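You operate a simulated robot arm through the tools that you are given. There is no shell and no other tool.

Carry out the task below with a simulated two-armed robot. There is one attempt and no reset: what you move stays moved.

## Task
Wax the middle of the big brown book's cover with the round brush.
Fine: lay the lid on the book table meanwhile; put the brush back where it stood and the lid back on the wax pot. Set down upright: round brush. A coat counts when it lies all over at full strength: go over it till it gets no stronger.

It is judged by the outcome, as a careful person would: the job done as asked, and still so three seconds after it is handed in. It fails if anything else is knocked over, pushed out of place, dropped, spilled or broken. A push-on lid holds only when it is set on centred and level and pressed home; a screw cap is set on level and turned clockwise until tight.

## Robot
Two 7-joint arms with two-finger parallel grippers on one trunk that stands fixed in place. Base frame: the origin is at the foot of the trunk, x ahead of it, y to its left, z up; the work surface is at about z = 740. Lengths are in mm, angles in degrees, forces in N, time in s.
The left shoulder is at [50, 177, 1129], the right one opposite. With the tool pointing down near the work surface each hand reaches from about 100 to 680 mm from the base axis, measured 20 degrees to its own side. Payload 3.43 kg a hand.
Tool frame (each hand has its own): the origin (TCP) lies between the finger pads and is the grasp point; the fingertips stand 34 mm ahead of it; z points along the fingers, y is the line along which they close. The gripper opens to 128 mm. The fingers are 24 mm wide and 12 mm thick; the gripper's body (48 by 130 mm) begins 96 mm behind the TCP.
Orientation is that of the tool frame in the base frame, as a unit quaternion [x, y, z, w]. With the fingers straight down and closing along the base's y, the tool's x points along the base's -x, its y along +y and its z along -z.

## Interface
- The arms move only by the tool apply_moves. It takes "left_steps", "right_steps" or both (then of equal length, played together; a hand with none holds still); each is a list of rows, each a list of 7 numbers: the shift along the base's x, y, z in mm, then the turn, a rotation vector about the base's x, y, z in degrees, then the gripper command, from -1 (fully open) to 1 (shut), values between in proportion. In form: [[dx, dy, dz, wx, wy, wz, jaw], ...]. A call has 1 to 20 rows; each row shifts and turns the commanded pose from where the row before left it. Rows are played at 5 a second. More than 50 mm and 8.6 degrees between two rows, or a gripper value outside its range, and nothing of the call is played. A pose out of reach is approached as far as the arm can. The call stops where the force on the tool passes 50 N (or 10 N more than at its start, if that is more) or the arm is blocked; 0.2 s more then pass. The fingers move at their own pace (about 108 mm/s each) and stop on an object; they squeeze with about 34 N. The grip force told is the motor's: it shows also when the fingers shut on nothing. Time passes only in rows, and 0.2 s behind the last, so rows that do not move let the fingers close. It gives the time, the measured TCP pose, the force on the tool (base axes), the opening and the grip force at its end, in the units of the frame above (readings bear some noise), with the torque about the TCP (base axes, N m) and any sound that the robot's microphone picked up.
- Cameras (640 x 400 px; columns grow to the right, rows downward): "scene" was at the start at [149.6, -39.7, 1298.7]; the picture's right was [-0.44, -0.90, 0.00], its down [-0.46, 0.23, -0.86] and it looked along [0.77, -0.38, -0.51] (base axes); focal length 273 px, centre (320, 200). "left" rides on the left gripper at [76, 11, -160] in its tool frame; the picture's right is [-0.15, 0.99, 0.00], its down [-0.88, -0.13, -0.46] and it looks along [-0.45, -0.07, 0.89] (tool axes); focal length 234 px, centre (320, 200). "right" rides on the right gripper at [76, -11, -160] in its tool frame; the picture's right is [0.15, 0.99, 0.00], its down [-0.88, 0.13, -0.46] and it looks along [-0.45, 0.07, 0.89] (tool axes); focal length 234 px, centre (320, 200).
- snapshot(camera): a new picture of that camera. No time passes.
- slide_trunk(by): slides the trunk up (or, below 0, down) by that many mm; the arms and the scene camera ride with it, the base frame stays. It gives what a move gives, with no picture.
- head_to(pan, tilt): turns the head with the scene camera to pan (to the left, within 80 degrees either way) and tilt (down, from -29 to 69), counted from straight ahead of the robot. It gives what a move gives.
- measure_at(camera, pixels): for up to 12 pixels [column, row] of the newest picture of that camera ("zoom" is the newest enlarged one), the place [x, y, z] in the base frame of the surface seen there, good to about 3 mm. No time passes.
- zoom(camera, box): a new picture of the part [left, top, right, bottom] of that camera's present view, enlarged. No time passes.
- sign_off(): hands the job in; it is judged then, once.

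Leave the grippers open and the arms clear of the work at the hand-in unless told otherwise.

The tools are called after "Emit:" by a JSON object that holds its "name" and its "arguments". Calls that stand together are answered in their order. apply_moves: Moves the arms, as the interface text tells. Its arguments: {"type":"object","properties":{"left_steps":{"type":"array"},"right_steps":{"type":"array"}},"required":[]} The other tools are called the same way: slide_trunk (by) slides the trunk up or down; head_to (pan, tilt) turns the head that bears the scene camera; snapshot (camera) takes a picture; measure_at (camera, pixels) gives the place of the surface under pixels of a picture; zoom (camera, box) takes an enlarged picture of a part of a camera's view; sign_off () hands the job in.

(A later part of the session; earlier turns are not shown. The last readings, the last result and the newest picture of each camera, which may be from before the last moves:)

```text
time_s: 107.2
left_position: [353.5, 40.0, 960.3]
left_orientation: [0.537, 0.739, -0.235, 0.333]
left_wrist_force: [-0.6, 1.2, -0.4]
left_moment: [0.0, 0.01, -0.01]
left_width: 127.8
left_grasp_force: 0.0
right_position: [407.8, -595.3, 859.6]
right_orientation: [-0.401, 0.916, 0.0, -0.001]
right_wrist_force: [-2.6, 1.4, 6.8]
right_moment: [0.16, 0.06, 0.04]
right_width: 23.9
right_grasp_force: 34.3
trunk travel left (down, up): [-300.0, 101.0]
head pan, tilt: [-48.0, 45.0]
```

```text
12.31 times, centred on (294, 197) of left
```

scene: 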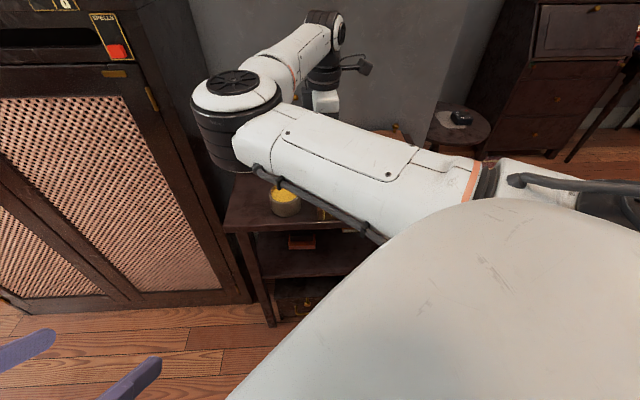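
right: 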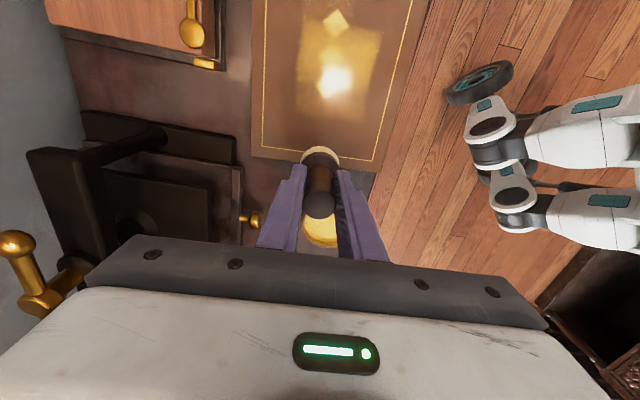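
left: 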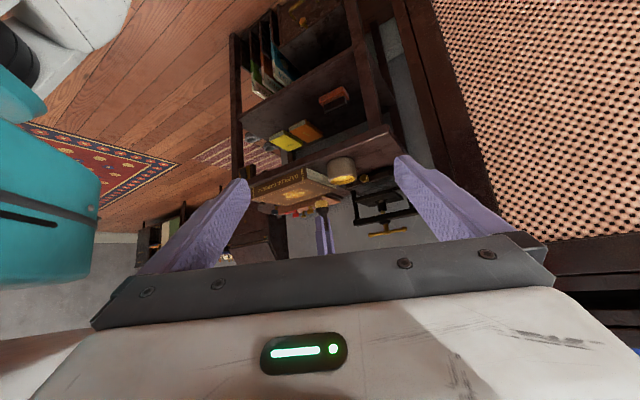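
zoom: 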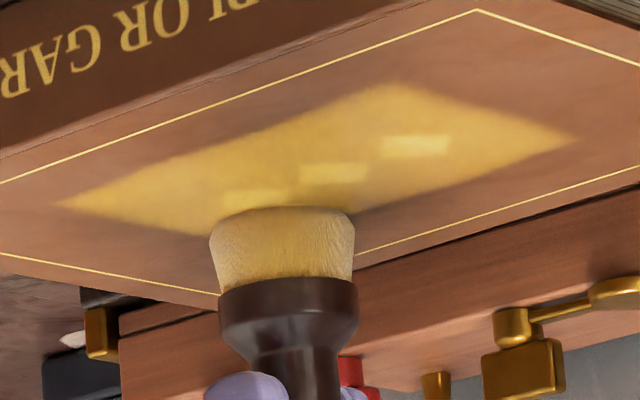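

Looks the same strength as after round two. Finishing this load with lengthwise strokes back across, lowering a touch on the near side.

Emit:
{"name": "apply_moves", "arguments": {"right_steps": [[15.1, 16.7, 0, 0, 0, 0, 1], [15.1, 16.7, 0, 0, 0, 0, 1], [15.1, 16.7, 0, 0, 0, 0, 1], [15.1, 16.7, 0, 0, 0, 0, 1], [-13.8, 12.5, -0.2, 0, 0, 0, 1], [-15.1, -16.7, 0, 0, 0, 0, 1], [-15.1, -16.7, 0, 0, 0, 0, 1], [-15.1, -16.7, 0, 0, 0, 0, 1], [-15.1, -16.7, 0, 0, 0, 0, 1], [-13.8, 12.5, -0.3, 0, 0, 0, 1], [15.1, 16.7, 0, 0, 0, 0, 1], [15.1, 16.7, 0, 0, 0, 0, 1], [15.1, 16.7, 0, 0, 0, 0, 1], [15.1, 16.7, 0, 0, 0, 0, 1], [-13.8, 12.5, -0.3, 0, 0, 0, 1], [-15.1, -16.7, 0, 0, 0, 0, 1], [-15.1, -16.7, 0, 0, 0, 0, 1], [-15.1, -16.7, -0.2, 0, 0, 0, 1], [-15.1, -16.7, -0.2, 0, 0, 0, 1], [0, 0, 0, 0, 0, 0, 1]]}}

Emit:
{"name": "zoom", "arguments": {"camera": "left", "box": [268, 184, 320, 210]}}

```text
time_s: 111.3
left_position: [352.4, 41.9, 960.7]
left_orientation: [0.537, 0.738, -0.237, 0.332]
left_wrist_force: [-0.2, 0.5, -0.1]
left_moment: [0.0, 0.0, -0.02]
left_width: 127.9
left_grasp_force: 0.0
right_position: [363.7, -557.0, 859.3]
right_orientation: [-0.402, 0.916, -0.001, 0.0]
right_wrist_force: [6.1, 5.8, 23.2]
right_moment: [0.38, -0.41, 0.01]
right_width: 23.9
right_grasp_force: 34.1
trunk travel left (down, up): [-300.0, 101.0]
head pan, tilt: [-48.0, 45.0]
```

```text
12.31 times, centred on (294, 197) of left
```

zoom: 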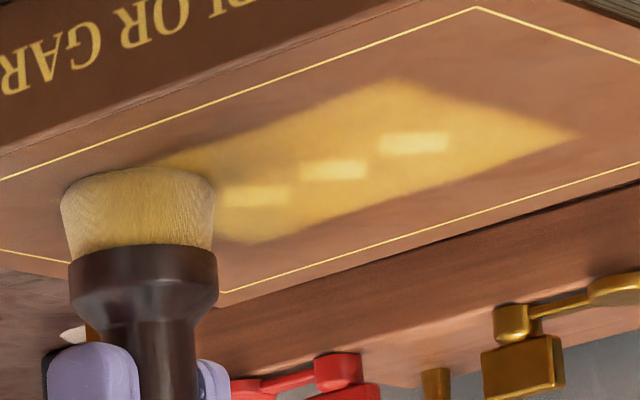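

Force rose to 23 N at this end; easing up 1.5 mm and stroking the near edge once more, then lifting off.

Emit:
{"name": "apply_moves", "arguments": {"right_steps": [[0, 0, 1.2, 0, 0, 0, 1], [12.1, 13.3, 0, 0, 0, 0, 1], [12.1, 13.3, 0, 0, 0, 0, 1], [12.1, 13.3, 0, 0, 0, 0, 1], [12.1, 13.3, 0, 0, 0, 0, 1], [12.1, 13.3, 0, 0, 0, 0, 1], [0, 0, 5, 0, 0, 0, 1], [0, 0, 15, 0, 0, 0, 1], [19.5, 7.6, 15, 0, 0, 0, 1], [19.5, 7.6, 14, 0, 0, 0, 1], [19.5, 7.7, 0, 0, 0, 0, 1], [0, 0, 0, 0, 0, 0, 1]]}}

Emit:
{"name": "zoom", "arguments": {"camera": "left", "box": [268, 184, 320, 210]}}

Emit:
{"name": "zoom", "arguments": {"camera": "right", "box": [220, 0, 420, 200]}}

```text
time_s: 114.0
left_position: [353.5, 40.3, 960.9]
left_orientation: [0.537, 0.738, -0.236, 0.333]
left_wrist_force: [-0.7, -0.5, 0.0]
left_moment: [0.0, 0.0, -0.01]
left_width: 127.8
left_grasp_force: 0.0
right_position: [485.7, -467.4, 906.4]
right_orientation: [-0.402, 0.916, 0.002, -0.002]
right_wrist_force: [0.2, -0.8, -0.5]
right_moment: [-0.02, -0.06, -0.02]
right_width: 23.9
right_grasp_force: 34.3
trunk travel left (down, up): [-300.0, 101.0]
head pan, tilt: [-48.0, 45.0]
```

```text
12.31 times, centred on (294, 197) of left
```

zoom: 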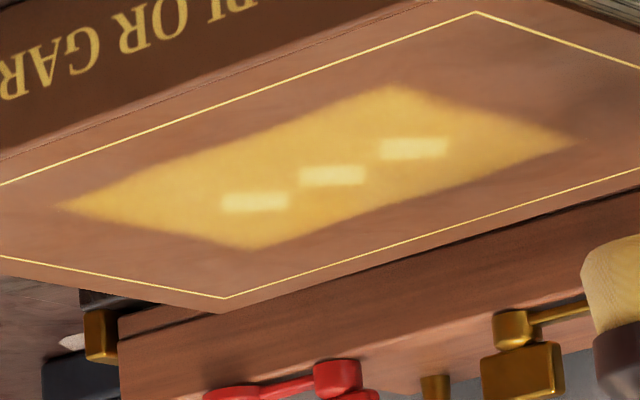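

```text
2.00 times, centred on (320, 100) of right
```

zoom: 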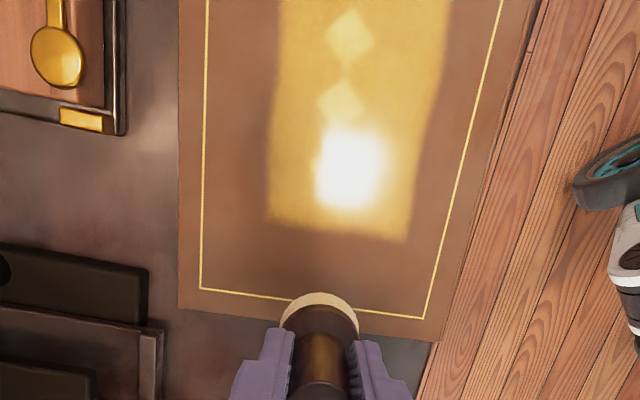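

Identical to the previous check, and the book hasn't moved. Raising the hand for one wider look at the entire patch, including its far end.

Emit:
{"name": "apply_moves", "arguments": {"right_steps": [[0, 0, 30, 0, 0, 0, 1], [0, 0, 40, 0, 0, 0, 1], [0, 0, 40, 0, 0, 0, 1], [0, 0, 0, 0, 0, 0, 1]]}}

Emit:
{"name": "zoom", "arguments": {"camera": "right", "box": [230, 20, 410, 150]}}

Emit:
{"name": "snapshot", "arguments": {"camera": "scene"}}

```text
time_s: 115.0
left_position: [353.9, 39.6, 960.3]
left_orientation: [0.536, 0.739, -0.236, 0.333]
left_wrist_force: [0.7, 0.4, 0.4]
left_moment: [0.01, 0.01, 0.02]
left_width: 128.1
left_grasp_force: 0.1
right_position: [483.2, -467.3, 1018.2]
right_orientation: [-0.402, 0.916, 0.002, -0.002]
right_wrist_force: [-0.1, -0.8, -1.2]
right_moment: [-0.01, 0.0, -0.01]
right_width: 24.0
right_grasp_force: 34.0
trunk travel left (down, up): [-300.0, 101.0]
head pan, tilt: [-48.0, 45.0]
```

```text
3.08 times, centred on (320, 85) of right
```

zoom: 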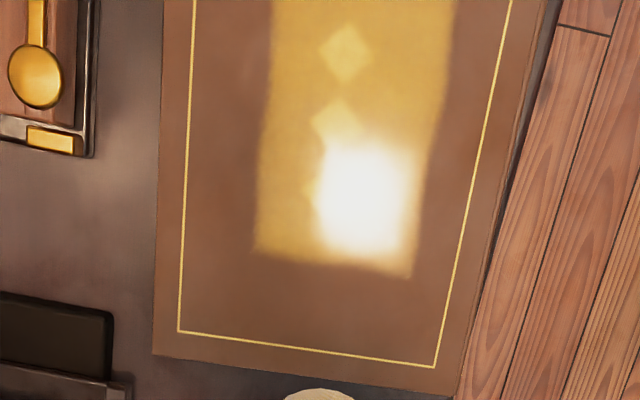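

```text
taken
```

scene: 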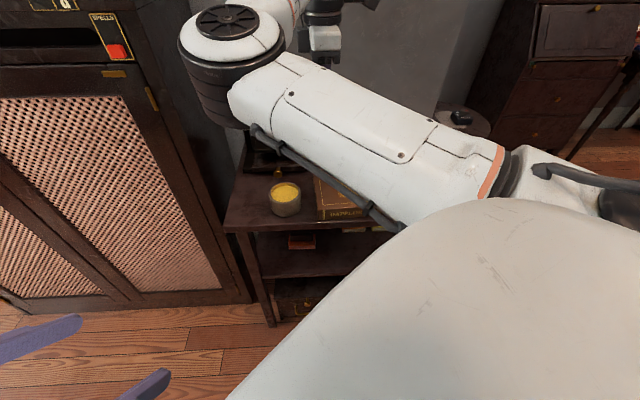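

Zooming on the upper part of this view to see the patch's far end.

Emit:
{"name": "zoom", "arguments": {"camera": "right", "box": [240, 0, 420, 112]}}

```text
3.56 times, centred on (330, 56) of right
```

zoom: 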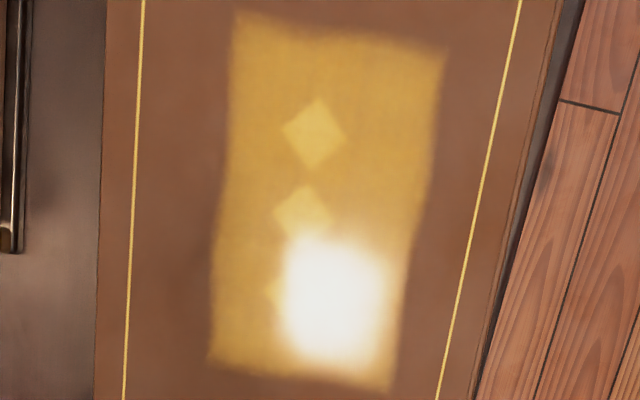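

The patch is a full, evenly coloured rectangle. For safety I'll do one more load with laps round its perimeter and corners, then confirm nothing changes. Back to the pot and dip.

Emit:
{"name": "apply_moves", "arguments": {"right_steps": [[5, 10, -30, 0, 0, 0, 1], [13, 26, -30, 0, 0, 0, 1], [13, 26, -30, 0, 0, 0, 1], [12.9, 26.4, -20, 0, 0, 0, 1], [0, 0, -10, 0, 0, 0, 1], [0, 0, -12, 0, 0, 0, 1], [0, 0, -12, 0, 0, 0, 1], [0, 0, -5, 0, 0, 0, 1], [0, 0, -3, 0, 0, 0, 1], [0, 0, 0, 0, 0, 0, 1]]}}

Emit:
{"name": "zoom", "arguments": {"camera": "right", "box": [240, 80, 400, 240]}}

```text
time_s: 117.2
left_position: [353.7, 39.5, 961.3]
left_orientation: [0.536, 0.739, -0.236, 0.333]
left_wrist_force: [0.0, -0.2, 0.2]
left_moment: [0.04, -0.03, 0.01]
left_width: 128.3
left_grasp_force: 0.0
right_position: [528.7, -380.0, 866.2]
right_orientation: [-0.403, 0.915, 0.001, -0.002]
right_wrist_force: [0.2, 0.1, -0.6]
right_moment: [0.02, 0.0, 0.01]
right_width: 23.9
right_grasp_force: 33.9
trunk travel left (down, up): [-300.0, 101.0]
head pan, tilt: [-48.0, 45.0]
```

```text
2.50 times, centred on (320, 160) of right
```

zoom: 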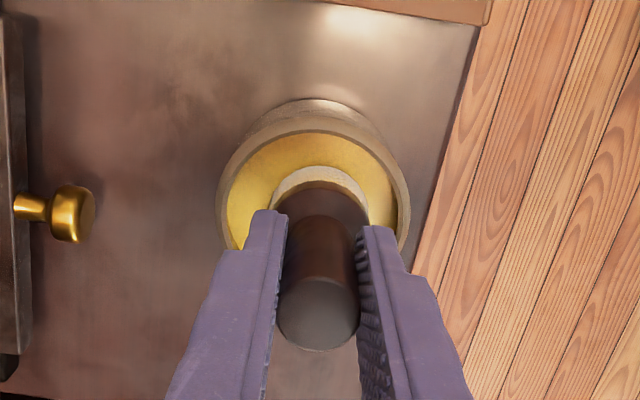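

Inside the pot, 1–2 mm above the wax. Dabbing gently to load, then lifting out.

Emit:
{"name": "apply_moves", "arguments": {"right_steps": [[0, 0, -1.4, 0, 0, 0, 1], [0, 0, -1.2, 0, 0, 0, 1], [2, 1, 0, 0, 0, 0, 1], [-1, 2, 0, 0, 0, 0, 1], [-2, -2, -0.3, 0, 0, 0, 1], [-1, -2, 0, 0, 0, 0, 1], [2, -1, 0, 0, 0, 0, 1], [2, 2, 0, 0, 0, 0, 1], [-2, 0, 0, 0, 0, 0, 1], [0, 0, 0, 0, 0, 0, 1]]}}

Emit:
{"name": "apply_moves", "arguments": {"right_steps": [[0, 0, 3, 0, 0, 0, 1], [0, 0, 8, 0, 0, 0, 1], [0, 0, 12, 0, 0, 0, 1], [0, 0, 12, 0, 0, 0, 1], [0, 0, 8, 0, 0, 0, 1], [0, 0, 0, 0, 0, 0, 1]]}}

Emit:
{"name": "zoom", "arguments": {"camera": "left", "box": [290, 160, 390, 220]}}

```text
time_s: 119.3
left_position: [353.9, 39.4, 959.4]
left_orientation: [0.537, 0.739, -0.236, 0.332]
left_wrist_force: [0.5, -0.6, -0.1]
left_moment: [-0.02, 0.0, -0.01]
left_width: 128.3
left_grasp_force: 0.2
right_position: [529.0, -380.1, 863.0]
right_orientation: [-0.402, 0.916, 0.001, -0.001]
right_wrist_force: [0.3, 0.2, 0.2]
right_moment: [-0.01, -0.03, 0.0]
right_width: 23.9
right_grasp_force: 34.0
trunk travel left (down, up): [-300.0, 101.0]
head pan, tilt: [-48.0, 45.0]
```

```text
time_s: 120.8
left_position: [354.3, 39.8, 960.6]
left_orientation: [0.536, 0.739, -0.236, 0.333]
left_wrist_force: [0.3, 0.5, 0.0]
left_moment: [0.0, -0.03, -0.02]
left_width: 128.1
left_grasp_force: 0.0
right_position: [530.1, -380.7, 905.9]
right_orientation: [-0.402, 0.916, 0.001, -0.001]
right_wrist_force: [-0.3, 0.5, -0.8]
right_moment: [-0.01, -0.02, 0.02]
right_width: 23.8
right_grasp_force: 34.1
trunk travel left (down, up): [-300.0, 101.0]
head pan, tilt: [-48.0, 45.0]
```

```text
6.40 times, centred on (340, 190) of left
```

zoom: 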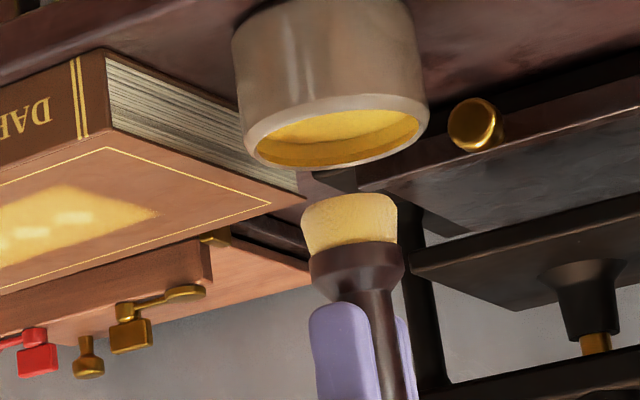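

The dip force was only 0.2 N, so I'm not sure it touched the wax. Dipping again about 1 mm deeper.

Emit:
{"name": "apply_moves", "arguments": {"right_steps": [[0, 0, -10, 0, 0, 0, 1], [0, 0, -12, 0, 0, 0, 1], [0, 0, -12, 0, 0, 0, 1], [0, 0, -6, 0, 0, 0, 1], [0, 0, -2.5, 0, 0, 0, 1], [0, 0, -1.2, 0, 0, 0, 1], [0, 0, 0, 0, 0, 0, 1]]}}

Emit:
{"name": "apply_moves", "arguments": {"right_steps": [[0, 0, -0.5, 0, 0, 0, 1], [2, 1, 0, 0, 0, 0, 1], [-1, 2, 0, 0, 0, 0, 1], [-2, -2, 0, 0, 0, 0, 1], [-1, -2, 0, 0, 0, 0, 1], [2, -1, 0, 0, 0, 0, 1], [2, 2, 0, 0, 0, 0, 1], [-2, 0, 0, 0, 0, 0, 1], [0, 0, 0, 0, 0, 0, 1]]}}

```text
time_s: 122.3
left_position: [352.6, 38.1, 960.8]
left_orientation: [0.537, 0.738, -0.236, 0.333]
left_wrist_force: [0.5, 0.2, -0.5]
left_moment: [0.05, 0.02, 0.0]
left_width: 127.9
left_grasp_force: 0.0
right_position: [530.9, -379.8, 862.3]
right_orientation: [-0.402, 0.916, 0.0, -0.001]
right_wrist_force: [1.3, 0.6, 2.4]
right_moment: [0.0, -0.11, 0.0]
right_width: 24.1
right_grasp_force: 33.4
trunk travel left (down, up): [-300.0, 101.0]
head pan, tilt: [-48.0, 45.0]
```

```text
time_s: 124.3
left_position: [353.9, 40.1, 959.7]
left_orientation: [0.536, 0.739, -0.235, 0.333]
left_wrist_force: [0.7, -0.2, 0.0]
left_moment: [-0.01, 0.0, -0.04]
left_width: 127.8
left_grasp_force: 0.1
right_position: [529.5, -381.8, 863.5]
right_orientation: [-0.402, 0.915, -0.001, -0.001]
right_wrist_force: [1.6, -1.8, 6.3]
right_moment: [-0.09, -0.2, -0.04]
right_width: 23.9
right_grasp_force: 33.9
trunk travel left (down, up): [-300.0, 101.0]
head pan, tilt: [-48.0, 45.0]
```

Good – 6 N contact and loaded. Lifting and going to the perimeter start corner of the zone.

Emit:
{"name": "apply_moves", "arguments": {"right_steps": [[0, 0, 3, 0, 0, 0, 1], [0, 0, 10, 0, 0, 0, 1], [0, 0, 15, 0, 0, 0, 1], [0, 0, 15, 0, 0, 0, 1], [-10.3, -10.2, 0, 0, 0, 0, 1], [-18.4, -18.3, 0, 0, 0, 0, 1], [-18.4, -18.3, 0, 0, 0, 0, 1], [-18.4, -18.3, 0, 0, 0, 0, 1], [-18.4, -18.3, 0, 0, 0, 0, 1], [-18.4, -18.3, 0, 0, 0, 0, 1], [0, 0, -18, 0, 0, 0, 1], [0, 0, -14, 0, 0, 0, 1], [0, 0, -9, 0, 0, 0, 1], [0, 0, -3.5, 0, 0, 0, 1], [0, 0, -1.5, 0, 0, 0, 1], [0, 0, 0, 0, 0, 0, 1]]}}

Emit:
{"name": "zoom", "arguments": {"camera": "left", "box": [268, 184, 320, 210]}}

```text
time_s: 127.8
left_position: [353.3, 41.0, 960.8]
left_orientation: [0.537, 0.739, -0.236, 0.332]
left_wrist_force: [-1.2, -0.2, 0.2]
left_moment: [-0.04, -0.03, -0.01]
left_width: 127.8
left_grasp_force: 0.0
right_position: [426.2, -482.6, 859.6]
right_orientation: [-0.402, 0.916, 0.0, 0.0]
right_wrist_force: [-0.2, 0.7, -1.4]
right_moment: [0.0, -0.02, 0.01]
right_width: 23.8
right_grasp_force: 34.0
trunk travel left (down, up): [-300.0, 101.0]
head pan, tilt: [-48.0, 45.0]
```

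```text
12.31 times, centred on (294, 197) of left
```

zoom: 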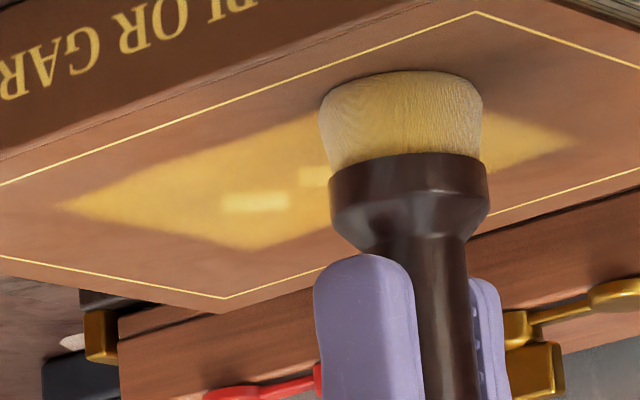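

Almost touching. Lowering ~1 mm to a light contact.

Emit:
{"name": "apply_moves", "arguments": {"right_steps": [[0, 0, -0.8, 0, 0, 0, 1], [0, 0, 0, 0, 0, 0, 1]]}}

Emit:
{"name": "apply_moves", "arguments": {"right_steps": [[0, 0, -0.5, 0, 0, 0, 1], [0, 0, 0, 0, 0, 0, 1]]}}

```text
time_s: 128.3
left_position: [352.5, 41.1, 960.7]
left_orientation: [0.537, 0.739, -0.236, 0.333]
left_wrist_force: [-0.3, -0.4, -0.3]
left_moment: [0.0, 0.0, 0.03]
left_width: 128.1
left_grasp_force: 0.0
right_position: [426.1, -482.2, 857.7]
right_orientation: [-0.401, 0.916, 0.0, -0.002]
right_wrist_force: [-2.3, -0.5, 3.0]
right_moment: [0.0, -0.01, -0.04]
right_width: 24.1
right_grasp_force: 33.4
trunk travel left (down, up): [-300.0, 101.0]
head pan, tilt: [-48.0, 45.0]
```

```text
time_s: 128.9
left_position: [352.6, 39.9, 960.2]
left_orientation: [0.536, 0.739, -0.236, 0.333]
left_wrist_force: [-0.5, -0.1, 1.1]
left_moment: [0.03, 0.01, -0.01]
left_width: 128.1
left_grasp_force: 0.0
right_position: [425.9, -481.8, 858.2]
right_orientation: [-0.402, 0.916, -0.001, -0.001]
right_wrist_force: [-0.4, -1.2, 7.5]
right_moment: [0.04, -0.06, -0.01]
right_width: 23.9
right_grasp_force: 34.0
trunk travel left (down, up): [-300.0, 101.0]
head pan, tilt: [-48.0, 45.0]
```

7.5 N contact. Running a lap around the perimeter of the zone.

Emit:
{"name": "apply_moves", "arguments": {"right_steps": [[-11.65, -12.85, 0, 0, 0, 0, 1], [-11.65, -12.85, 0, 0, 0, 0, 1], [-11.65, -12.85, 0, 0, 0, 0, 1], [-11.65, -12.85, 0, 0, 0, 0, 1], [-11.65, -12.85, 0, 0, 0, 0, 1], [-11.65, -12.85, 0, 0, 0, 0, 1], [12.6, -11.4, 0, 0, 0, 0, 1], [12.6, -11.4, 0, 0, 0, 0, 1], [12.6, -11.4, 0, 0, 0, 0, 1], [12.6, -11.4, 0, 0, 0, 0, 1], [11.65, 12.85, 0, 0, 0, 0, 1], [11.65, 12.85, 0, 0, 0, 0, 1], [11.65, 12.85, 0, 0, 0, 0, 1], [11.65, 12.85, 0, 0, 0, 0, 1], [11.65, 12.85, 0, 0, 0, 0, 1], [11.65, 12.85, 0, 0, 0, 0, 1], [-12.6, 11.4, 0, 0, 0, 0, 1], [-12.6, 11.4, 0, 0, 0, 0, 1], [-12.6, 11.4, 0, 0, 0, 0, 1], [-12.6, 11.4, 0, 0, 0, 0, 1]]}}

Emit:
{"name": "zoom", "arguments": {"camera": "left", "box": [268, 184, 320, 210]}}

```text
time_s: 133.2
left_position: [354.5, 39.7, 961.0]
left_orientation: [0.536, 0.74, -0.235, 0.332]
left_wrist_force: [0.9, 0.1, 0.7]
left_moment: [0.02, 0.04, 0.05]
left_width: 127.9
left_grasp_force: 0.0
right_position: [427.0, -480.0, 857.8]
right_orientation: [-0.403, 0.915, 0.002, -0.002]
right_wrist_force: [0.4, 0.7, 2.7]
right_moment: [0.0, -0.02, 0.01]
right_width: 24.0
right_grasp_force: 34.2
trunk travel left (down, up): [-300.0, 101.0]
head pan, tilt: [-48.0, 45.0]
```

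```text
12.31 times, centred on (294, 197) of left
```

zoom: 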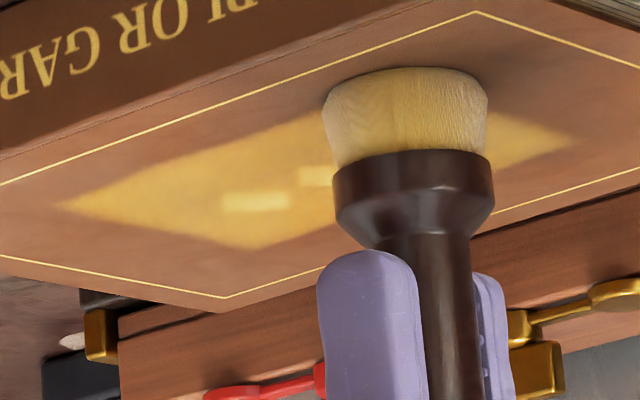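

One more lap in the other direction, slightly firmer, ending with a pass through the middle.

Emit:
{"name": "apply_moves", "arguments": {"right_steps": [[12.6, -11.4, -0.2, 0, 0, 0, 1], [12.6, -11.4, 0, 0, 0, 0, 1], [12.6, -11.4, 0, 0, 0, 0, 1], [12.6, -11.4, 0, 0, 0, 0, 1], [-14, -15.4, 0, 0, 0, 0, 1], [-14, -15.4, 0, 0, 0, 0, 1], [-14, -15.4, 0, 0, 0, 0, 1], [-14, -15.4, 0, 0, 0, 0, 1], [-14, -15.4, 0, 0, 0, 0, 1], [-12.6, 11.4, 0, 0, 0, 0, 1], [-12.6, 11.4, 0, 0, 0, 0, 1], [-12.6, 11.4, 0, 0, 0, 0, 1], [-12.6, 11.4, 0, 0, 0, 0, 1], [14, 15.4, 0, 0, 0, 0, 1], [14, 15.4, 0, 0, 0, 0, 1], [14, 15.4, 0, 0, 0, 0, 1], [14, 15.4, 0, 0, 0, 0, 1], [14, 15.4, 0, 0, 0, 0, 1], [12.6, -11.4, 0, 0, 0, 0, 1], [12.6, -11.4, 0, 0, 0, 0, 1]]}}

Emit:
{"name": "apply_moves", "arguments": {"right_steps": [[-14, -15.4, 0, 0, 0, 0, 1], [-14, -15.4, 0, 0, 0, 0, 1], [-14, -15.4, 0, 0, 0, 0, 1], [-14, -15.4, 0, 0, 0, 0, 1], [-14, -15.4, 0, 0, 0, 0, 1], [6.3, -5.7, 0, 0, 0, 0, 1], [14, 15.4, 0, 0, 0, 0, 1], [14, 15.4, 0, 0, 0, 0, 1], [14, 15.4, 0, 0, 0, 0, 1], [14, 15.4, 0, 0, 0, 0, 1], [14, 15.4, 0, 0, 0, 0, 1], [-6.3, 5.7, 0, 0, 0, 0, 1], [0, 0, 5, 0, 0, 0, 1], [0, 0, 15, 0, 0, 0, 1], [12, 13, 15, 0, 0, 0, 1], [20, 22, 15, 0, 0, 0, 1], [20, 22, 0, 0, 0, 0, 1], [0, 0, 0, 0, 0, 0, 1]]}}

Emit:
{"name": "zoom", "arguments": {"camera": "left", "box": [268, 184, 320, 210]}}

```text
time_s: 137.3
left_position: [351.0, 41.2, 962.3]
left_orientation: [0.537, 0.738, -0.235, 0.333]
left_wrist_force: [-0.2, -0.1, -0.6]
left_moment: [0.01, -0.01, -0.01]
left_width: 128.0
left_grasp_force: 0.1
right_position: [453.1, -503.0, 857.7]
right_orientation: [-0.403, 0.915, 0.001, 0.0]
right_wrist_force: [-4.6, 6.1, 18.8]
right_moment: [0.36, 0.29, 0.02]
right_width: 24.1
right_grasp_force: 34.3
trunk travel left (down, up): [-300.0, 101.0]
head pan, tilt: [-48.0, 45.0]
```

```text
time_s: 141.2
left_position: [353.8, 39.0, 960.7]
left_orientation: [0.537, 0.739, -0.236, 0.332]
left_wrist_force: [-1.1, -0.5, 0.2]
left_moment: [-0.04, -0.03, -0.02]
left_width: 127.8
left_grasp_force: 0.1
right_position: [505.3, -448.4, 910.8]
right_orientation: [-0.402, 0.915, 0.001, -0.002]
right_wrist_force: [0.2, 0.1, -0.2]
right_moment: [-0.01, 0.01, 0.01]
right_width: 24.0
right_grasp_force: 33.7
trunk travel left (down, up): [-300.0, 101.0]
head pan, tilt: [-48.0, 45.0]
```

```text
12.31 times, centred on (294, 197) of left
```

zoom: 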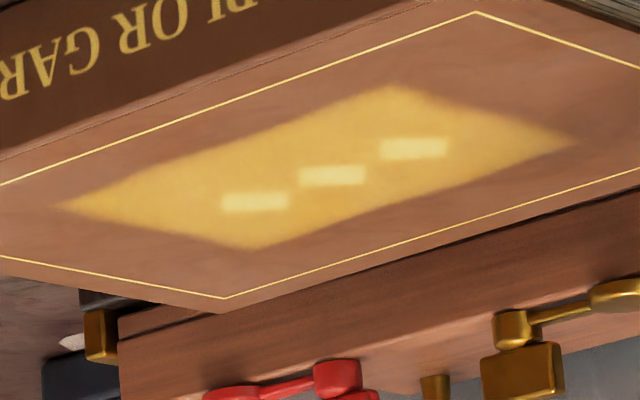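

The coat is unchanged from the last two rounds – it's at full strength, and the book hasn't moved. Now taking the brush back to above its standing place (609,-297.7).

Emit:
{"name": "apply_moves", "arguments": {"right_steps": [[7, 10, 0, 0, 0, 0, 1], [14, 20.5, 0, 0, 0, 0, 1], [14, 20.5, 0, 0, 0, 0, 1], [14, 20.5, 0, 0, 0, 0, 1], [14, 20.5, 0, 0, 0, 0, 1], [14, 20.5, 0, 0, 0, 0, 1], [14, 20.5, 0, 0, 0, 0, 1], [12.7, 17.7, 0, 0, 0, 0, 1], [0, 0, 0, 0, 0, 0, 1], [0, 0, 0, 0, 0, 0, 1]]}}

Emit:
{"name": "zoom", "arguments": {"camera": "right", "box": [240, 40, 400, 240]}}

Emit:
{"name": "zoom", "arguments": {"camera": "left", "box": [320, 150, 410, 207]}}

```text
time_s: 143.3
left_position: [352.9, 38.0, 960.7]
left_orientation: [0.538, 0.738, -0.236, 0.332]
left_wrist_force: [-0.2, 0.1, -0.4]
left_moment: [-0.02, 0.0, 0.02]
left_width: 128.0
left_grasp_force: 0.2
right_position: [607.8, -295.6, 908.4]
right_orientation: [-0.403, 0.915, 0.001, -0.001]
right_wrist_force: [-0.3, 0.3, 0.4]
right_moment: [-0.01, 0.0, 0.03]
right_width: 23.9
right_grasp_force: 33.9
trunk travel left (down, up): [-300.0, 101.0]
head pan, tilt: [-48.0, 45.0]
```

```text
2.00 times, centred on (320, 140) of right
```

zoom: 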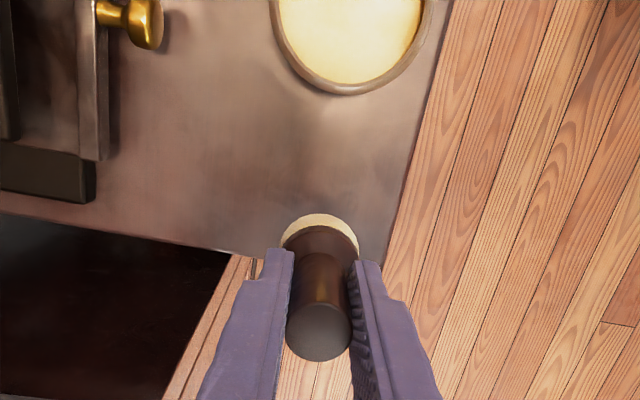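

```text
7.02 times, centred on (365, 178) of left
```

zoom: 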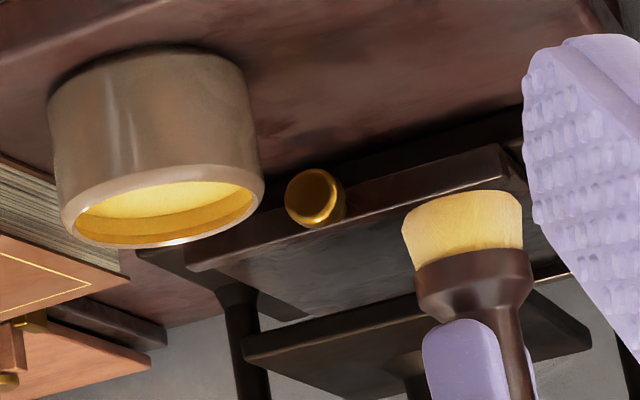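

Very close; comparing with the picture taken right after lifting, I'm about 2–3 mm off along the jaw line. Correcting (+1.4,-1.9) and lowering to just above the table.

Emit:
{"name": "apply_moves", "arguments": {"right_steps": [[1.4, -1.9, 0, 0, 0, 0, 1], [0, 0, -20, 0, 0, 0, 1], [0, 0, -20, 0, 0, 0, 1], [0, 0, -20, 0, 0, 0, 1], [0, 0, -14, 0, 0, 0, 1], [0, 0, -8, 0, 0, 0, 1], [0, 0, 0, 0, 0, 0, 1], [0, 0, 0, 0, 0, 0, 1]]}}

Emit:
{"name": "zoom", "arguments": {"camera": "right", "box": [240, 80, 400, 240]}}

Emit:
{"name": "zoom", "arguments": {"camera": "left", "box": [320, 140, 410, 197]}}

```text
time_s: 145.2
left_position: [354.5, 40.4, 960.4]
left_orientation: [0.536, 0.739, -0.236, 0.333]
left_wrist_force: [0.2, -0.1, 0.0]
left_moment: [0.01, 0.0, 0.0]
left_width: 128.1
left_grasp_force: 0.1
right_position: [610.1, -298.6, 824.7]
right_orientation: [-0.402, 0.915, 0.001, -0.002]
right_wrist_force: [0.3, -0.3, -0.4]
right_moment: [-0.01, 0.0, -0.03]
right_width: 24.0
right_grasp_force: 33.7
trunk travel left (down, up): [-300.0, 101.0]
head pan, tilt: [-48.0, 45.0]
```

```text
2.50 times, centred on (320, 160) of right
```

zoom: 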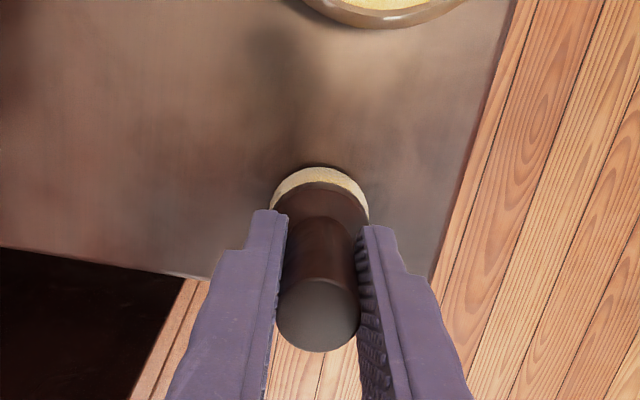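

```text
7.02 times, centred on (365, 168) of left
```

zoom: 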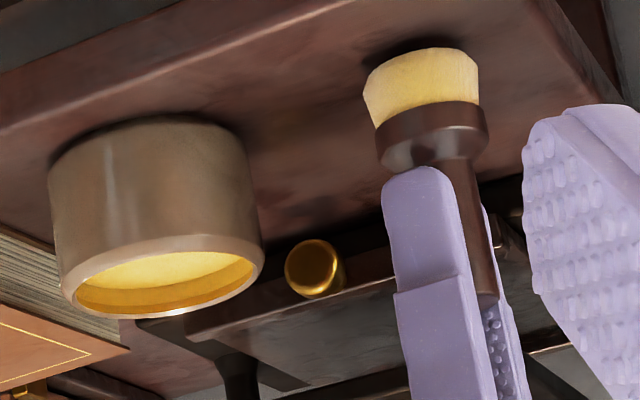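

Matches the original grasp picture to about 1 mm. Lowering in small steps until the bristles touch the table.

Emit:
{"name": "apply_moves", "arguments": {"right_steps": [[0, 0, -2, 0, 0, 0, 1], [0, 0, -1.5, 0, 0, 0, 1], [0, 0, 0, 0, 0, 0, 1]]}}

Emit:
{"name": "apply_moves", "arguments": {"right_steps": [[0, 0, -1, 0, 0, 0, 1], [0, 0, 0, 0, 0, 0, 1]]}}

Emit:
{"name": "apply_moves", "arguments": {"right_steps": [[0, 0, -0.7, 0, 0, 0, 1], [0, 0, 0, 0, 0, 0, 1]]}}

```text
time_s: 145.9
left_position: [353.6, 39.6, 960.6]
left_orientation: [0.537, 0.739, -0.236, 0.332]
left_wrist_force: [-0.1, -0.3, 0.4]
left_moment: [-0.01, -0.04, 0.0]
left_width: 128.0
left_grasp_force: 0.0
right_position: [610.3, -298.2, 821.7]
right_orientation: [-0.402, 0.916, 0.001, -0.001]
right_wrist_force: [-0.2, 0.5, -0.4]
right_moment: [-0.02, 0.0, 0.01]
right_width: 23.9
right_grasp_force: 34.1
trunk travel left (down, up): [-300.0, 101.0]
head pan, tilt: [-48.0, 45.0]
```

```text
time_s: 146.6
left_position: [353.0, 39.8, 961.0]
left_orientation: [0.537, 0.739, -0.236, 0.332]
left_wrist_force: [0.0, 0.3, 0.9]
left_moment: [0.02, -0.01, 0.01]
left_width: 128.2
left_grasp_force: 0.0
right_position: [609.9, -298.5, 820.5]
right_orientation: [-0.402, 0.916, 0.001, -0.002]
right_wrist_force: [0.4, 0.4, 0.3]
right_moment: [-0.02, -0.02, -0.03]
right_width: 24.2
right_grasp_force: 34.1
trunk travel left (down, up): [-300.0, 101.0]
head pan, tilt: [-48.0, 45.0]
```

```text
time_s: 147.2
left_position: [353.9, 40.3, 960.7]
left_orientation: [0.537, 0.739, -0.236, 0.332]
left_wrist_force: [-0.9, 0.6, 0.7]
left_moment: [0.0, 0.0, 0.0]
left_width: 128.0
left_grasp_force: 0.1
right_position: [609.5, -297.2, 820.1]
right_orientation: [-0.402, 0.916, 0.001, -0.002]
right_wrist_force: [-0.3, -0.1, -0.6]
right_moment: [-0.03, 0.0, 0.0]
right_width: 23.8
right_grasp_force: 34.2
trunk travel left (down, up): [-300.0, 101.0]
head pan, tilt: [-48.0, 45.0]
```

No contact yet. Continuing in 0.7 mm steps.

Emit:
{"name": "apply_moves", "arguments": {"right_steps": [[0, 0, -0.7, 0, 0, 0, 1], [0, 0, 0, 0, 0, 0, 1]]}}

Emit:
{"name": "apply_moves", "arguments": {"right_steps": [[0, 0, -0.7, 0, 0, 0, 1], [0, 0, 0, 0, 0, 0, 1]]}}

Emit:
{"name": "zoom", "arguments": {"camera": "left", "box": [350, 135, 400, 167]}}

```text
time_s: 147.8
left_position: [352.7, 39.5, 960.2]
left_orientation: [0.537, 0.739, -0.235, 0.332]
left_wrist_force: [-0.1, 0.0, 0.1]
left_moment: [0.0, 0.03, -0.01]
left_width: 127.9
left_grasp_force: 0.1
right_position: [608.6, -297.3, 818.7]
right_orientation: [-0.401, 0.916, 0.002, -0.001]
right_wrist_force: [0.1, 0.6, -0.7]
right_moment: [0.02, -0.02, 0.05]
right_width: 23.9
right_grasp_force: 34.1
trunk travel left (down, up): [-300.0, 101.0]
head pan, tilt: [-48.0, 45.0]
```

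```text
time_s: 148.3
left_position: [354.3, 39.3, 960.1]
left_orientation: [0.537, 0.739, -0.235, 0.332]
left_wrist_force: [0.7, -0.4, 0.4]
left_moment: [0.0, -0.04, -0.01]
left_width: 127.8
left_grasp_force: 0.0
right_position: [610.0, -297.6, 818.6]
right_orientation: [-0.401, 0.916, 0.002, -0.001]
right_wrist_force: [-1.8, 0.5, -0.1]
right_moment: [-0.02, 0.01, 0.02]
right_width: 23.8
right_grasp_force: 34.2
trunk travel left (down, up): [-300.0, 101.0]
head pan, tilt: [-48.0, 45.0]
```

```text
12.50 times, centred on (375, 151) of left
```

zoom: 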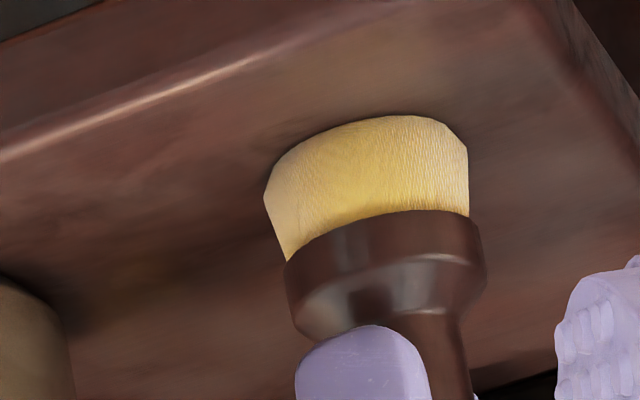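

Nearly on the table. Another small step or two.

Emit:
{"name": "apply_moves", "arguments": {"right_steps": [[0, 0, -0.6, 0, 0, 0, 1], [0, 0, 0, 0, 0, 0, 1]]}}

Emit:
{"name": "apply_moves", "arguments": {"right_steps": [[0, 0, -0.5, 0, 0, 0, 1], [0, 0, 0, 0, 0, 0, 1]]}}

```text
time_s: 148.9
left_position: [353.6, 39.5, 959.8]
left_orientation: [0.536, 0.739, -0.237, 0.332]
left_wrist_force: [-1.5, -0.8, 0.0]
left_moment: [0.02, 0.03, 0.0]
left_width: 128.0
left_grasp_force: 0.0
right_position: [608.8, -297.5, 817.8]
right_orientation: [-0.402, 0.916, 0.0, -0.001]
right_wrist_force: [0.7, 0.3, 1.1]
right_moment: [-0.02, -0.03, 0.03]
right_width: 24.0
right_grasp_force: 34.0
trunk travel left (down, up): [-300.0, 101.0]
head pan, tilt: [-48.0, 45.0]
```

```text
time_s: 149.6
left_position: [351.9, 41.0, 959.6]
left_orientation: [0.536, 0.74, -0.235, 0.333]
left_wrist_force: [0.7, 0.0, 0.4]
left_moment: [0.01, 0.03, 0.0]
left_width: 128.1
left_grasp_force: 0.2
right_position: [608.6, -297.2, 818.4]
right_orientation: [-0.402, 0.916, 0.0, -0.001]
right_wrist_force: [0.2, 2.7, 3.9]
right_moment: [0.05, -0.05, 0.01]
right_width: 23.8
right_grasp_force: 34.1
trunk travel left (down, up): [-300.0, 101.0]
head pan, tilt: [-48.0, 45.0]
```

Bristles rest on the table (3.9 N). Opening the fingers gradually.

Emit:
{"name": "apply_moves", "arguments": {"right_steps": [[0, 0, 0, 0, 0, 0, 0.58], [0, 0, 0, 0, 0, 0, 0.52], [0, 0, 0, 0, 0, 0, 0.45], [0, 0, 0, 0, 0, 0, 0.3], [0, 0, 0, 0, 0, 0, 0.3]]}}

Emit:
{"name": "zoom", "arguments": {"camera": "right", "box": [240, 80, 400, 240]}}

Emit:
{"name": "zoom", "arguments": {"camera": "left", "box": [320, 140, 410, 197]}}

```text
time_s: 150.8
left_position: [354.2, 40.2, 960.0]
left_orientation: [0.537, 0.739, -0.236, 0.333]
left_wrist_force: [0.2, -1.1, -0.5]
left_moment: [0.0, 0.0, 0.01]
left_width: 128.1
left_grasp_force: 0.1
right_position: [608.0, -297.8, 816.2]
right_orientation: [-0.402, 0.916, 0.001, -0.001]
right_wrist_force: [-0.1, -0.5, 0.3]
right_moment: [0.0, -0.01, -0.01]
right_width: 44.9
right_grasp_force: 0.3
trunk travel left (down, up): [-300.0, 101.0]
head pan, tilt: [-48.0, 45.0]
```

```text
2.50 times, centred on (320, 160) of right
```

zoom: 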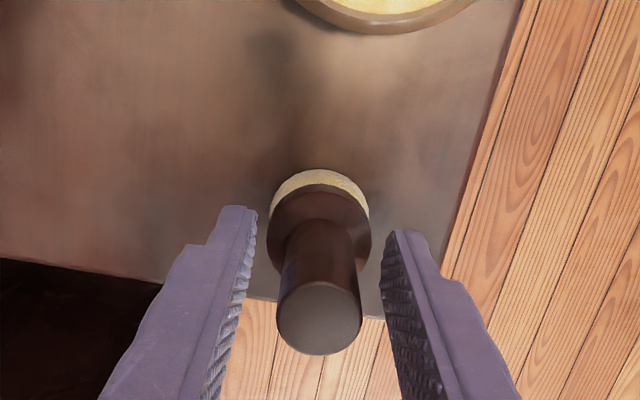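

```text
7.02 times, centred on (365, 168) of left
```

zoom: 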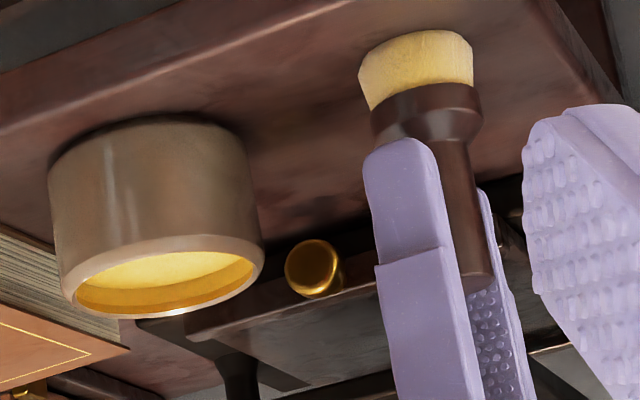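

The brush stands by itself between the open fingers. Opening wider and rising straight up.

Emit:
{"name": "apply_moves", "arguments": {"right_steps": [[0, 0, 0, 0, 0, 0, 0], [0, 0, 0, 0, 0, 0, -0.1], [0, 0, 5, 0, 0, 0, -0.1], [0, 0, 15, 0, 0, 0, -0.1], [0, 0, 25, 0, 0, 0, -0.1], [0, 0, 30, 0, 0, 0, -0.1], [0, 0, 35, 0, 0, 0, -0.1], [0, 0, 0, 0, 0, 0, -0.1]]}}

Emit:
{"name": "zoom", "arguments": {"camera": "left", "box": [300, 140, 410, 210]}}

Emit:
{"name": "zoom", "arguments": {"camera": "right", "box": [240, 0, 400, 180]}}

Emit:
{"name": "measure_at", "arguments": {"camera": "zoom", "pixels": [[319, 358], [299, 358], [340, 358], [320, 290]]}}

```text
time_s: 152.6
left_position: [354.0, 39.9, 959.2]
left_orientation: [0.536, 0.74, -0.235, 0.332]
left_wrist_force: [0.4, 0.5, -0.2]
left_moment: [-0.02, 0.0, -0.01]
left_width: 128.0
left_grasp_force: 0.1
right_position: [608.2, -297.5, 929.1]
right_orientation: [-0.402, 0.916, 0.001, -0.001]
right_wrist_force: [0.4, -0.2, 0.4]
right_moment: [-0.03, 0.01, -0.01]
right_width: 70.4
right_grasp_force: 0.0
trunk travel left (down, up): [-300.0, 101.0]
head pan, tilt: [-48.0, 45.0]
```

```text
5.71 times, centred on (355, 175) of left
```

zoom: 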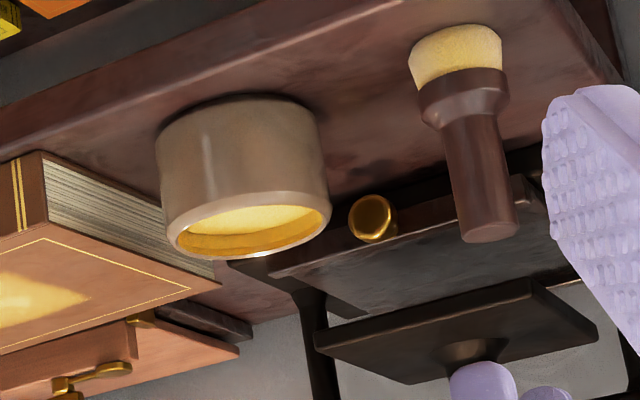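

```text
2.22 times, centred on (320, 90) of right
```

zoom: 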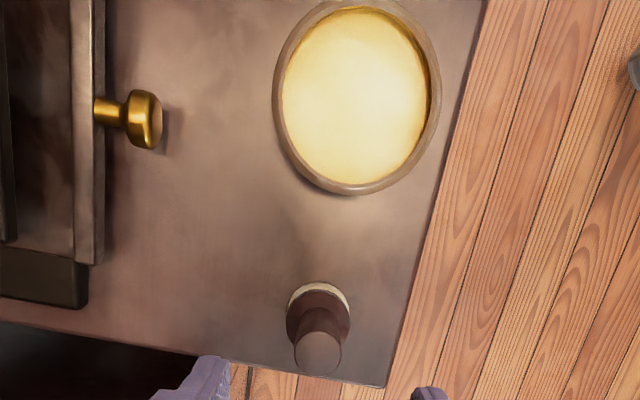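

```text
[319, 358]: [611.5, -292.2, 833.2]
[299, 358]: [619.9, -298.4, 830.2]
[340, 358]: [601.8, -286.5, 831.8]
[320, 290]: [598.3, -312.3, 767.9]
```

The brush stands upright on its original spot (within ~1 mm). Now going back to above the lid at (310,-678).

Emit:
{"name": "apply_moves", "arguments": {"right_steps": [[-10, -13, 0, 0, 0, 0, -0.1], [-22, -28, 0, 0, 0, 0, -0.1], [-22, -28, 0, 0, 0, 0, -0.1], [-22, -28, 0, 0, 0, 0, -0.1], [-22, -28, 0, 0, 0, 0, -0.1], [-22, -28, 0, 0, 0, 0, -0.1], [-22, -28, 0, 0, 0, 0, -0.1], [-22, -28, 0, 0, 0, 0, -0.1], [-22, -28, 0, 0, 0, 0, -0.1], [-22, -28, 0, 0, 0, 0, -0.1], [-22, -28, 0, 0, 0, 0, -0.1], [-22, -28, 0, 0, 0, 0, -0.1], [-22, -28, -5, 0, 0, 0, -0.1], [-22, -28, -10, 0, 0, 0, -0.1], [-2.5, -3.5, -10, 0, 0, 0, 0.06], [0, 0, 0, 0, 0, 0, 0.06]]}}

Emit:
{"name": "zoom", "arguments": {"camera": "right", "box": [220, 60, 420, 250]}}

Emit:
{"name": "snapshot", "arguments": {"camera": "scene"}}

```text
time_s: 155.9
left_position: [353.9, 38.2, 960.7]
left_orientation: [0.536, 0.739, -0.235, 0.332]
left_wrist_force: [0.3, 0.2, 0.2]
left_moment: [0.01, 0.0, 0.0]
left_width: 127.9
left_grasp_force: 0.1
right_position: [309.6, -678.1, 903.5]
right_orientation: [-0.403, 0.915, 0.001, -0.001]
right_wrist_force: [0.1, 0.1, 0.1]
right_moment: [0.0, 0.03, -0.01]
right_width: 60.2
right_grasp_force: 0.0
trunk travel left (down, up): [-300.0, 101.0]
head pan, tilt: [-48.0, 45.0]
```

```text
2.11 times, centred on (320, 155) of right
```

zoom: 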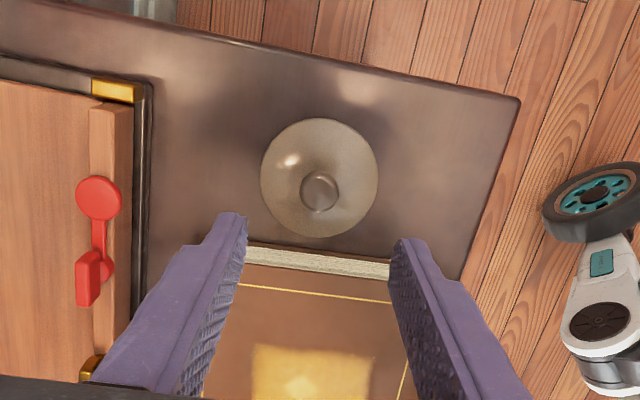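

```text
taken
```

scene: 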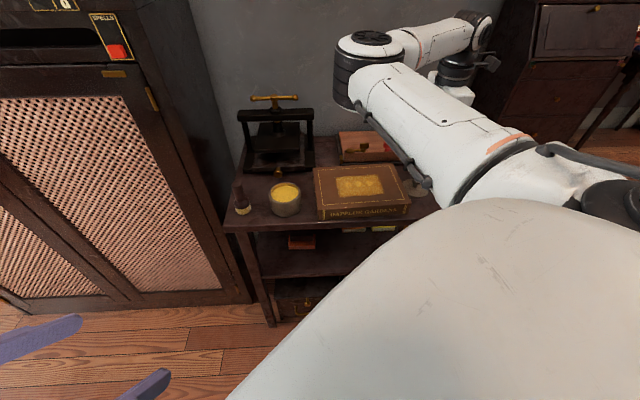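

The scene camera now sees the coated cover. I'll zoom there to check the coat, and measure the lid knob in the right view.

Emit:
{"name": "zoom", "arguments": {"camera": "scene", "box": [305, 155, 415, 225]}}

Emit:
{"name": "zoom", "arguments": {"camera": "right", "box": [270, 80, 370, 180]}}

```text
5.71 times, centred on (360, 190) of scene
```

zoom: 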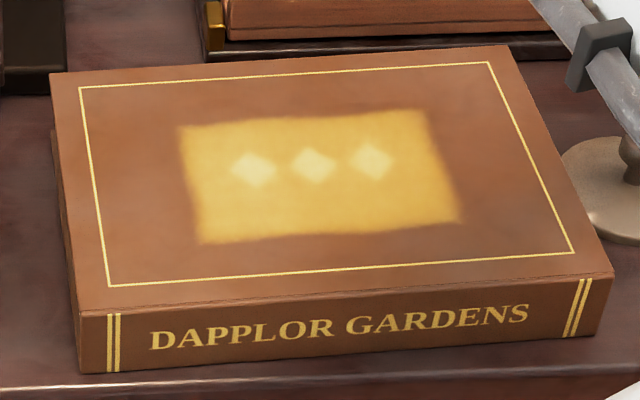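

```text
4.00 times, centred on (320, 130) of right
```

zoom: 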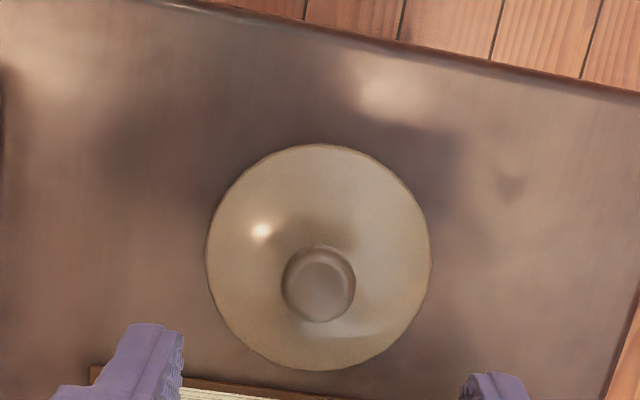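

The coat lies evenly over the middle rectangle. Now measuring the lid's knob and rim.

Emit:
{"name": "measure_at", "arguments": {"camera": "zoom", "pixels": [[320, 285], [284, 285], [354, 285], [318, 248], [320, 320], [210, 255], [428, 255], [318, 147], [318, 367], [240, 330]]}}

```text
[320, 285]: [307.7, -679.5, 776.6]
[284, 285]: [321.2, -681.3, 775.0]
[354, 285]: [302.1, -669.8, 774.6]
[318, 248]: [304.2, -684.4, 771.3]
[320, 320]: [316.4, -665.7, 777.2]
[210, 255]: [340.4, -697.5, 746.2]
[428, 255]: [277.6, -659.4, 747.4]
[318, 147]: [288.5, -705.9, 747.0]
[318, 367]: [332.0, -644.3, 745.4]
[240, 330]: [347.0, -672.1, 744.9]
```

Lid centre ≈ (310.3,-676.5). Descending over the knob with jaws at 60 mm to TCP z≈785.5.

Emit:
{"name": "apply_moves", "arguments": {"right_steps": [[0.7, 1.6, -25, 0, 0, 0, 0.06], [0, 0, -30, 0, 0, 0, 0.06], [0, 0, -30, 0, 0, 0, 0.06], [0, 0, -20, 0, 0, 0, 0.06], [0, 0, -10, 0, 0, 0, 0.06], [0, 0, -2, 0, 0, 0, 0.06], [0, 0, 0, 0, 0, 0, 0.06], [0, 0, 0, 0, 0, 0, 0.06]]}}

Emit:
{"name": "zoom", "arguments": {"camera": "right", "box": [250, 110, 390, 250]}}

```text
time_s: 157.8
left_position: [354.5, 40.3, 959.9]
left_orientation: [0.536, 0.739, -0.236, 0.333]
left_wrist_force: [0.0, -0.3, 0.5]
left_moment: [0.0, -0.01, 0.03]
left_width: 128.1
left_grasp_force: 0.1
right_position: [312.4, -679.0, 786.1]
right_orientation: [-0.401, 0.916, 0.001, -0.001]
right_wrist_force: [0.5, 1.0, -0.5]
right_moment: [-0.02, -0.04, 0.02]
right_width: 60.2
right_grasp_force: 0.0
trunk travel left (down, up): [-300.0, 101.0]
head pan, tilt: [-48.0, 45.0]
```

```text
2.86 times, centred on (320, 180) of right
```

zoom: 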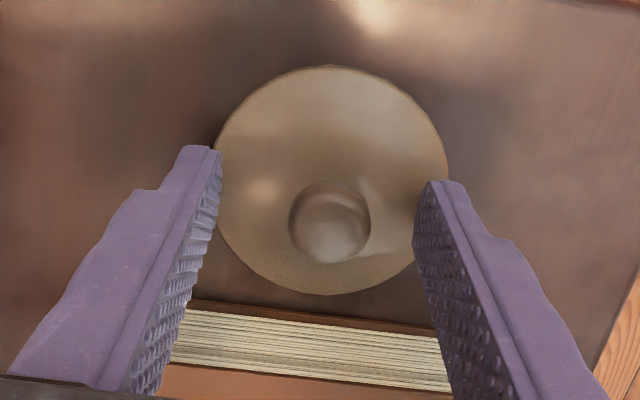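

Knob is centred between the fingers. Lowering 1 mm and closing gently.

Emit:
{"name": "apply_moves", "arguments": {"right_steps": [[0, 0, -1, 0, 0, 0, 0.06], [0, 0, 0, 0, 0, 0, 0.4], [0, 0, 0, 0, 0, 0, 0.6], [0, 0, 0, 0, 0, 0, 1], [0, 0, 0, 0, 0, 0, 1], [0, 0, 0, 0, 0, 0, 1]]}}

Emit:
{"name": "zoom", "arguments": {"camera": "right", "box": [250, 110, 390, 250]}}

```text
time_s: 159.2
left_position: [353.5, 39.7, 960.4]
left_orientation: [0.537, 0.739, -0.236, 0.332]
left_wrist_force: [-0.5, -0.1, -0.3]
left_moment: [0.01, 0.0, -0.03]
left_width: 127.7
left_grasp_force: 0.1
right_position: [312.2, -678.2, 785.2]
right_orientation: [-0.402, 0.916, 0.0, -0.001]
right_wrist_force: [0.1, 0.1, 0.1]
right_moment: [0.01, 0.01, 0.02]
right_width: 22.3
right_grasp_force: 33.9
trunk travel left (down, up): [-300.0, 101.0]
head pan, tilt: [-48.0, 45.0]
```

```text
2.86 times, centred on (320, 180) of right
```

zoom: 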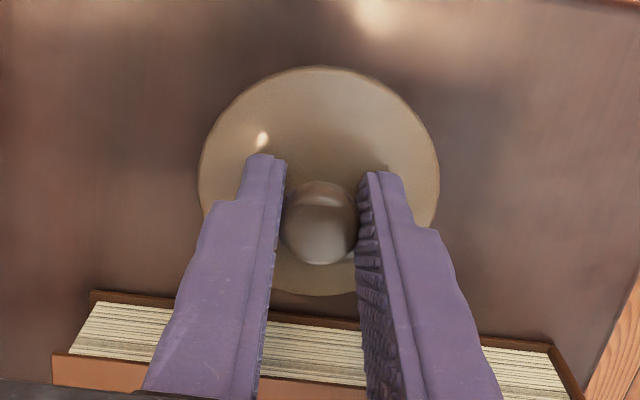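

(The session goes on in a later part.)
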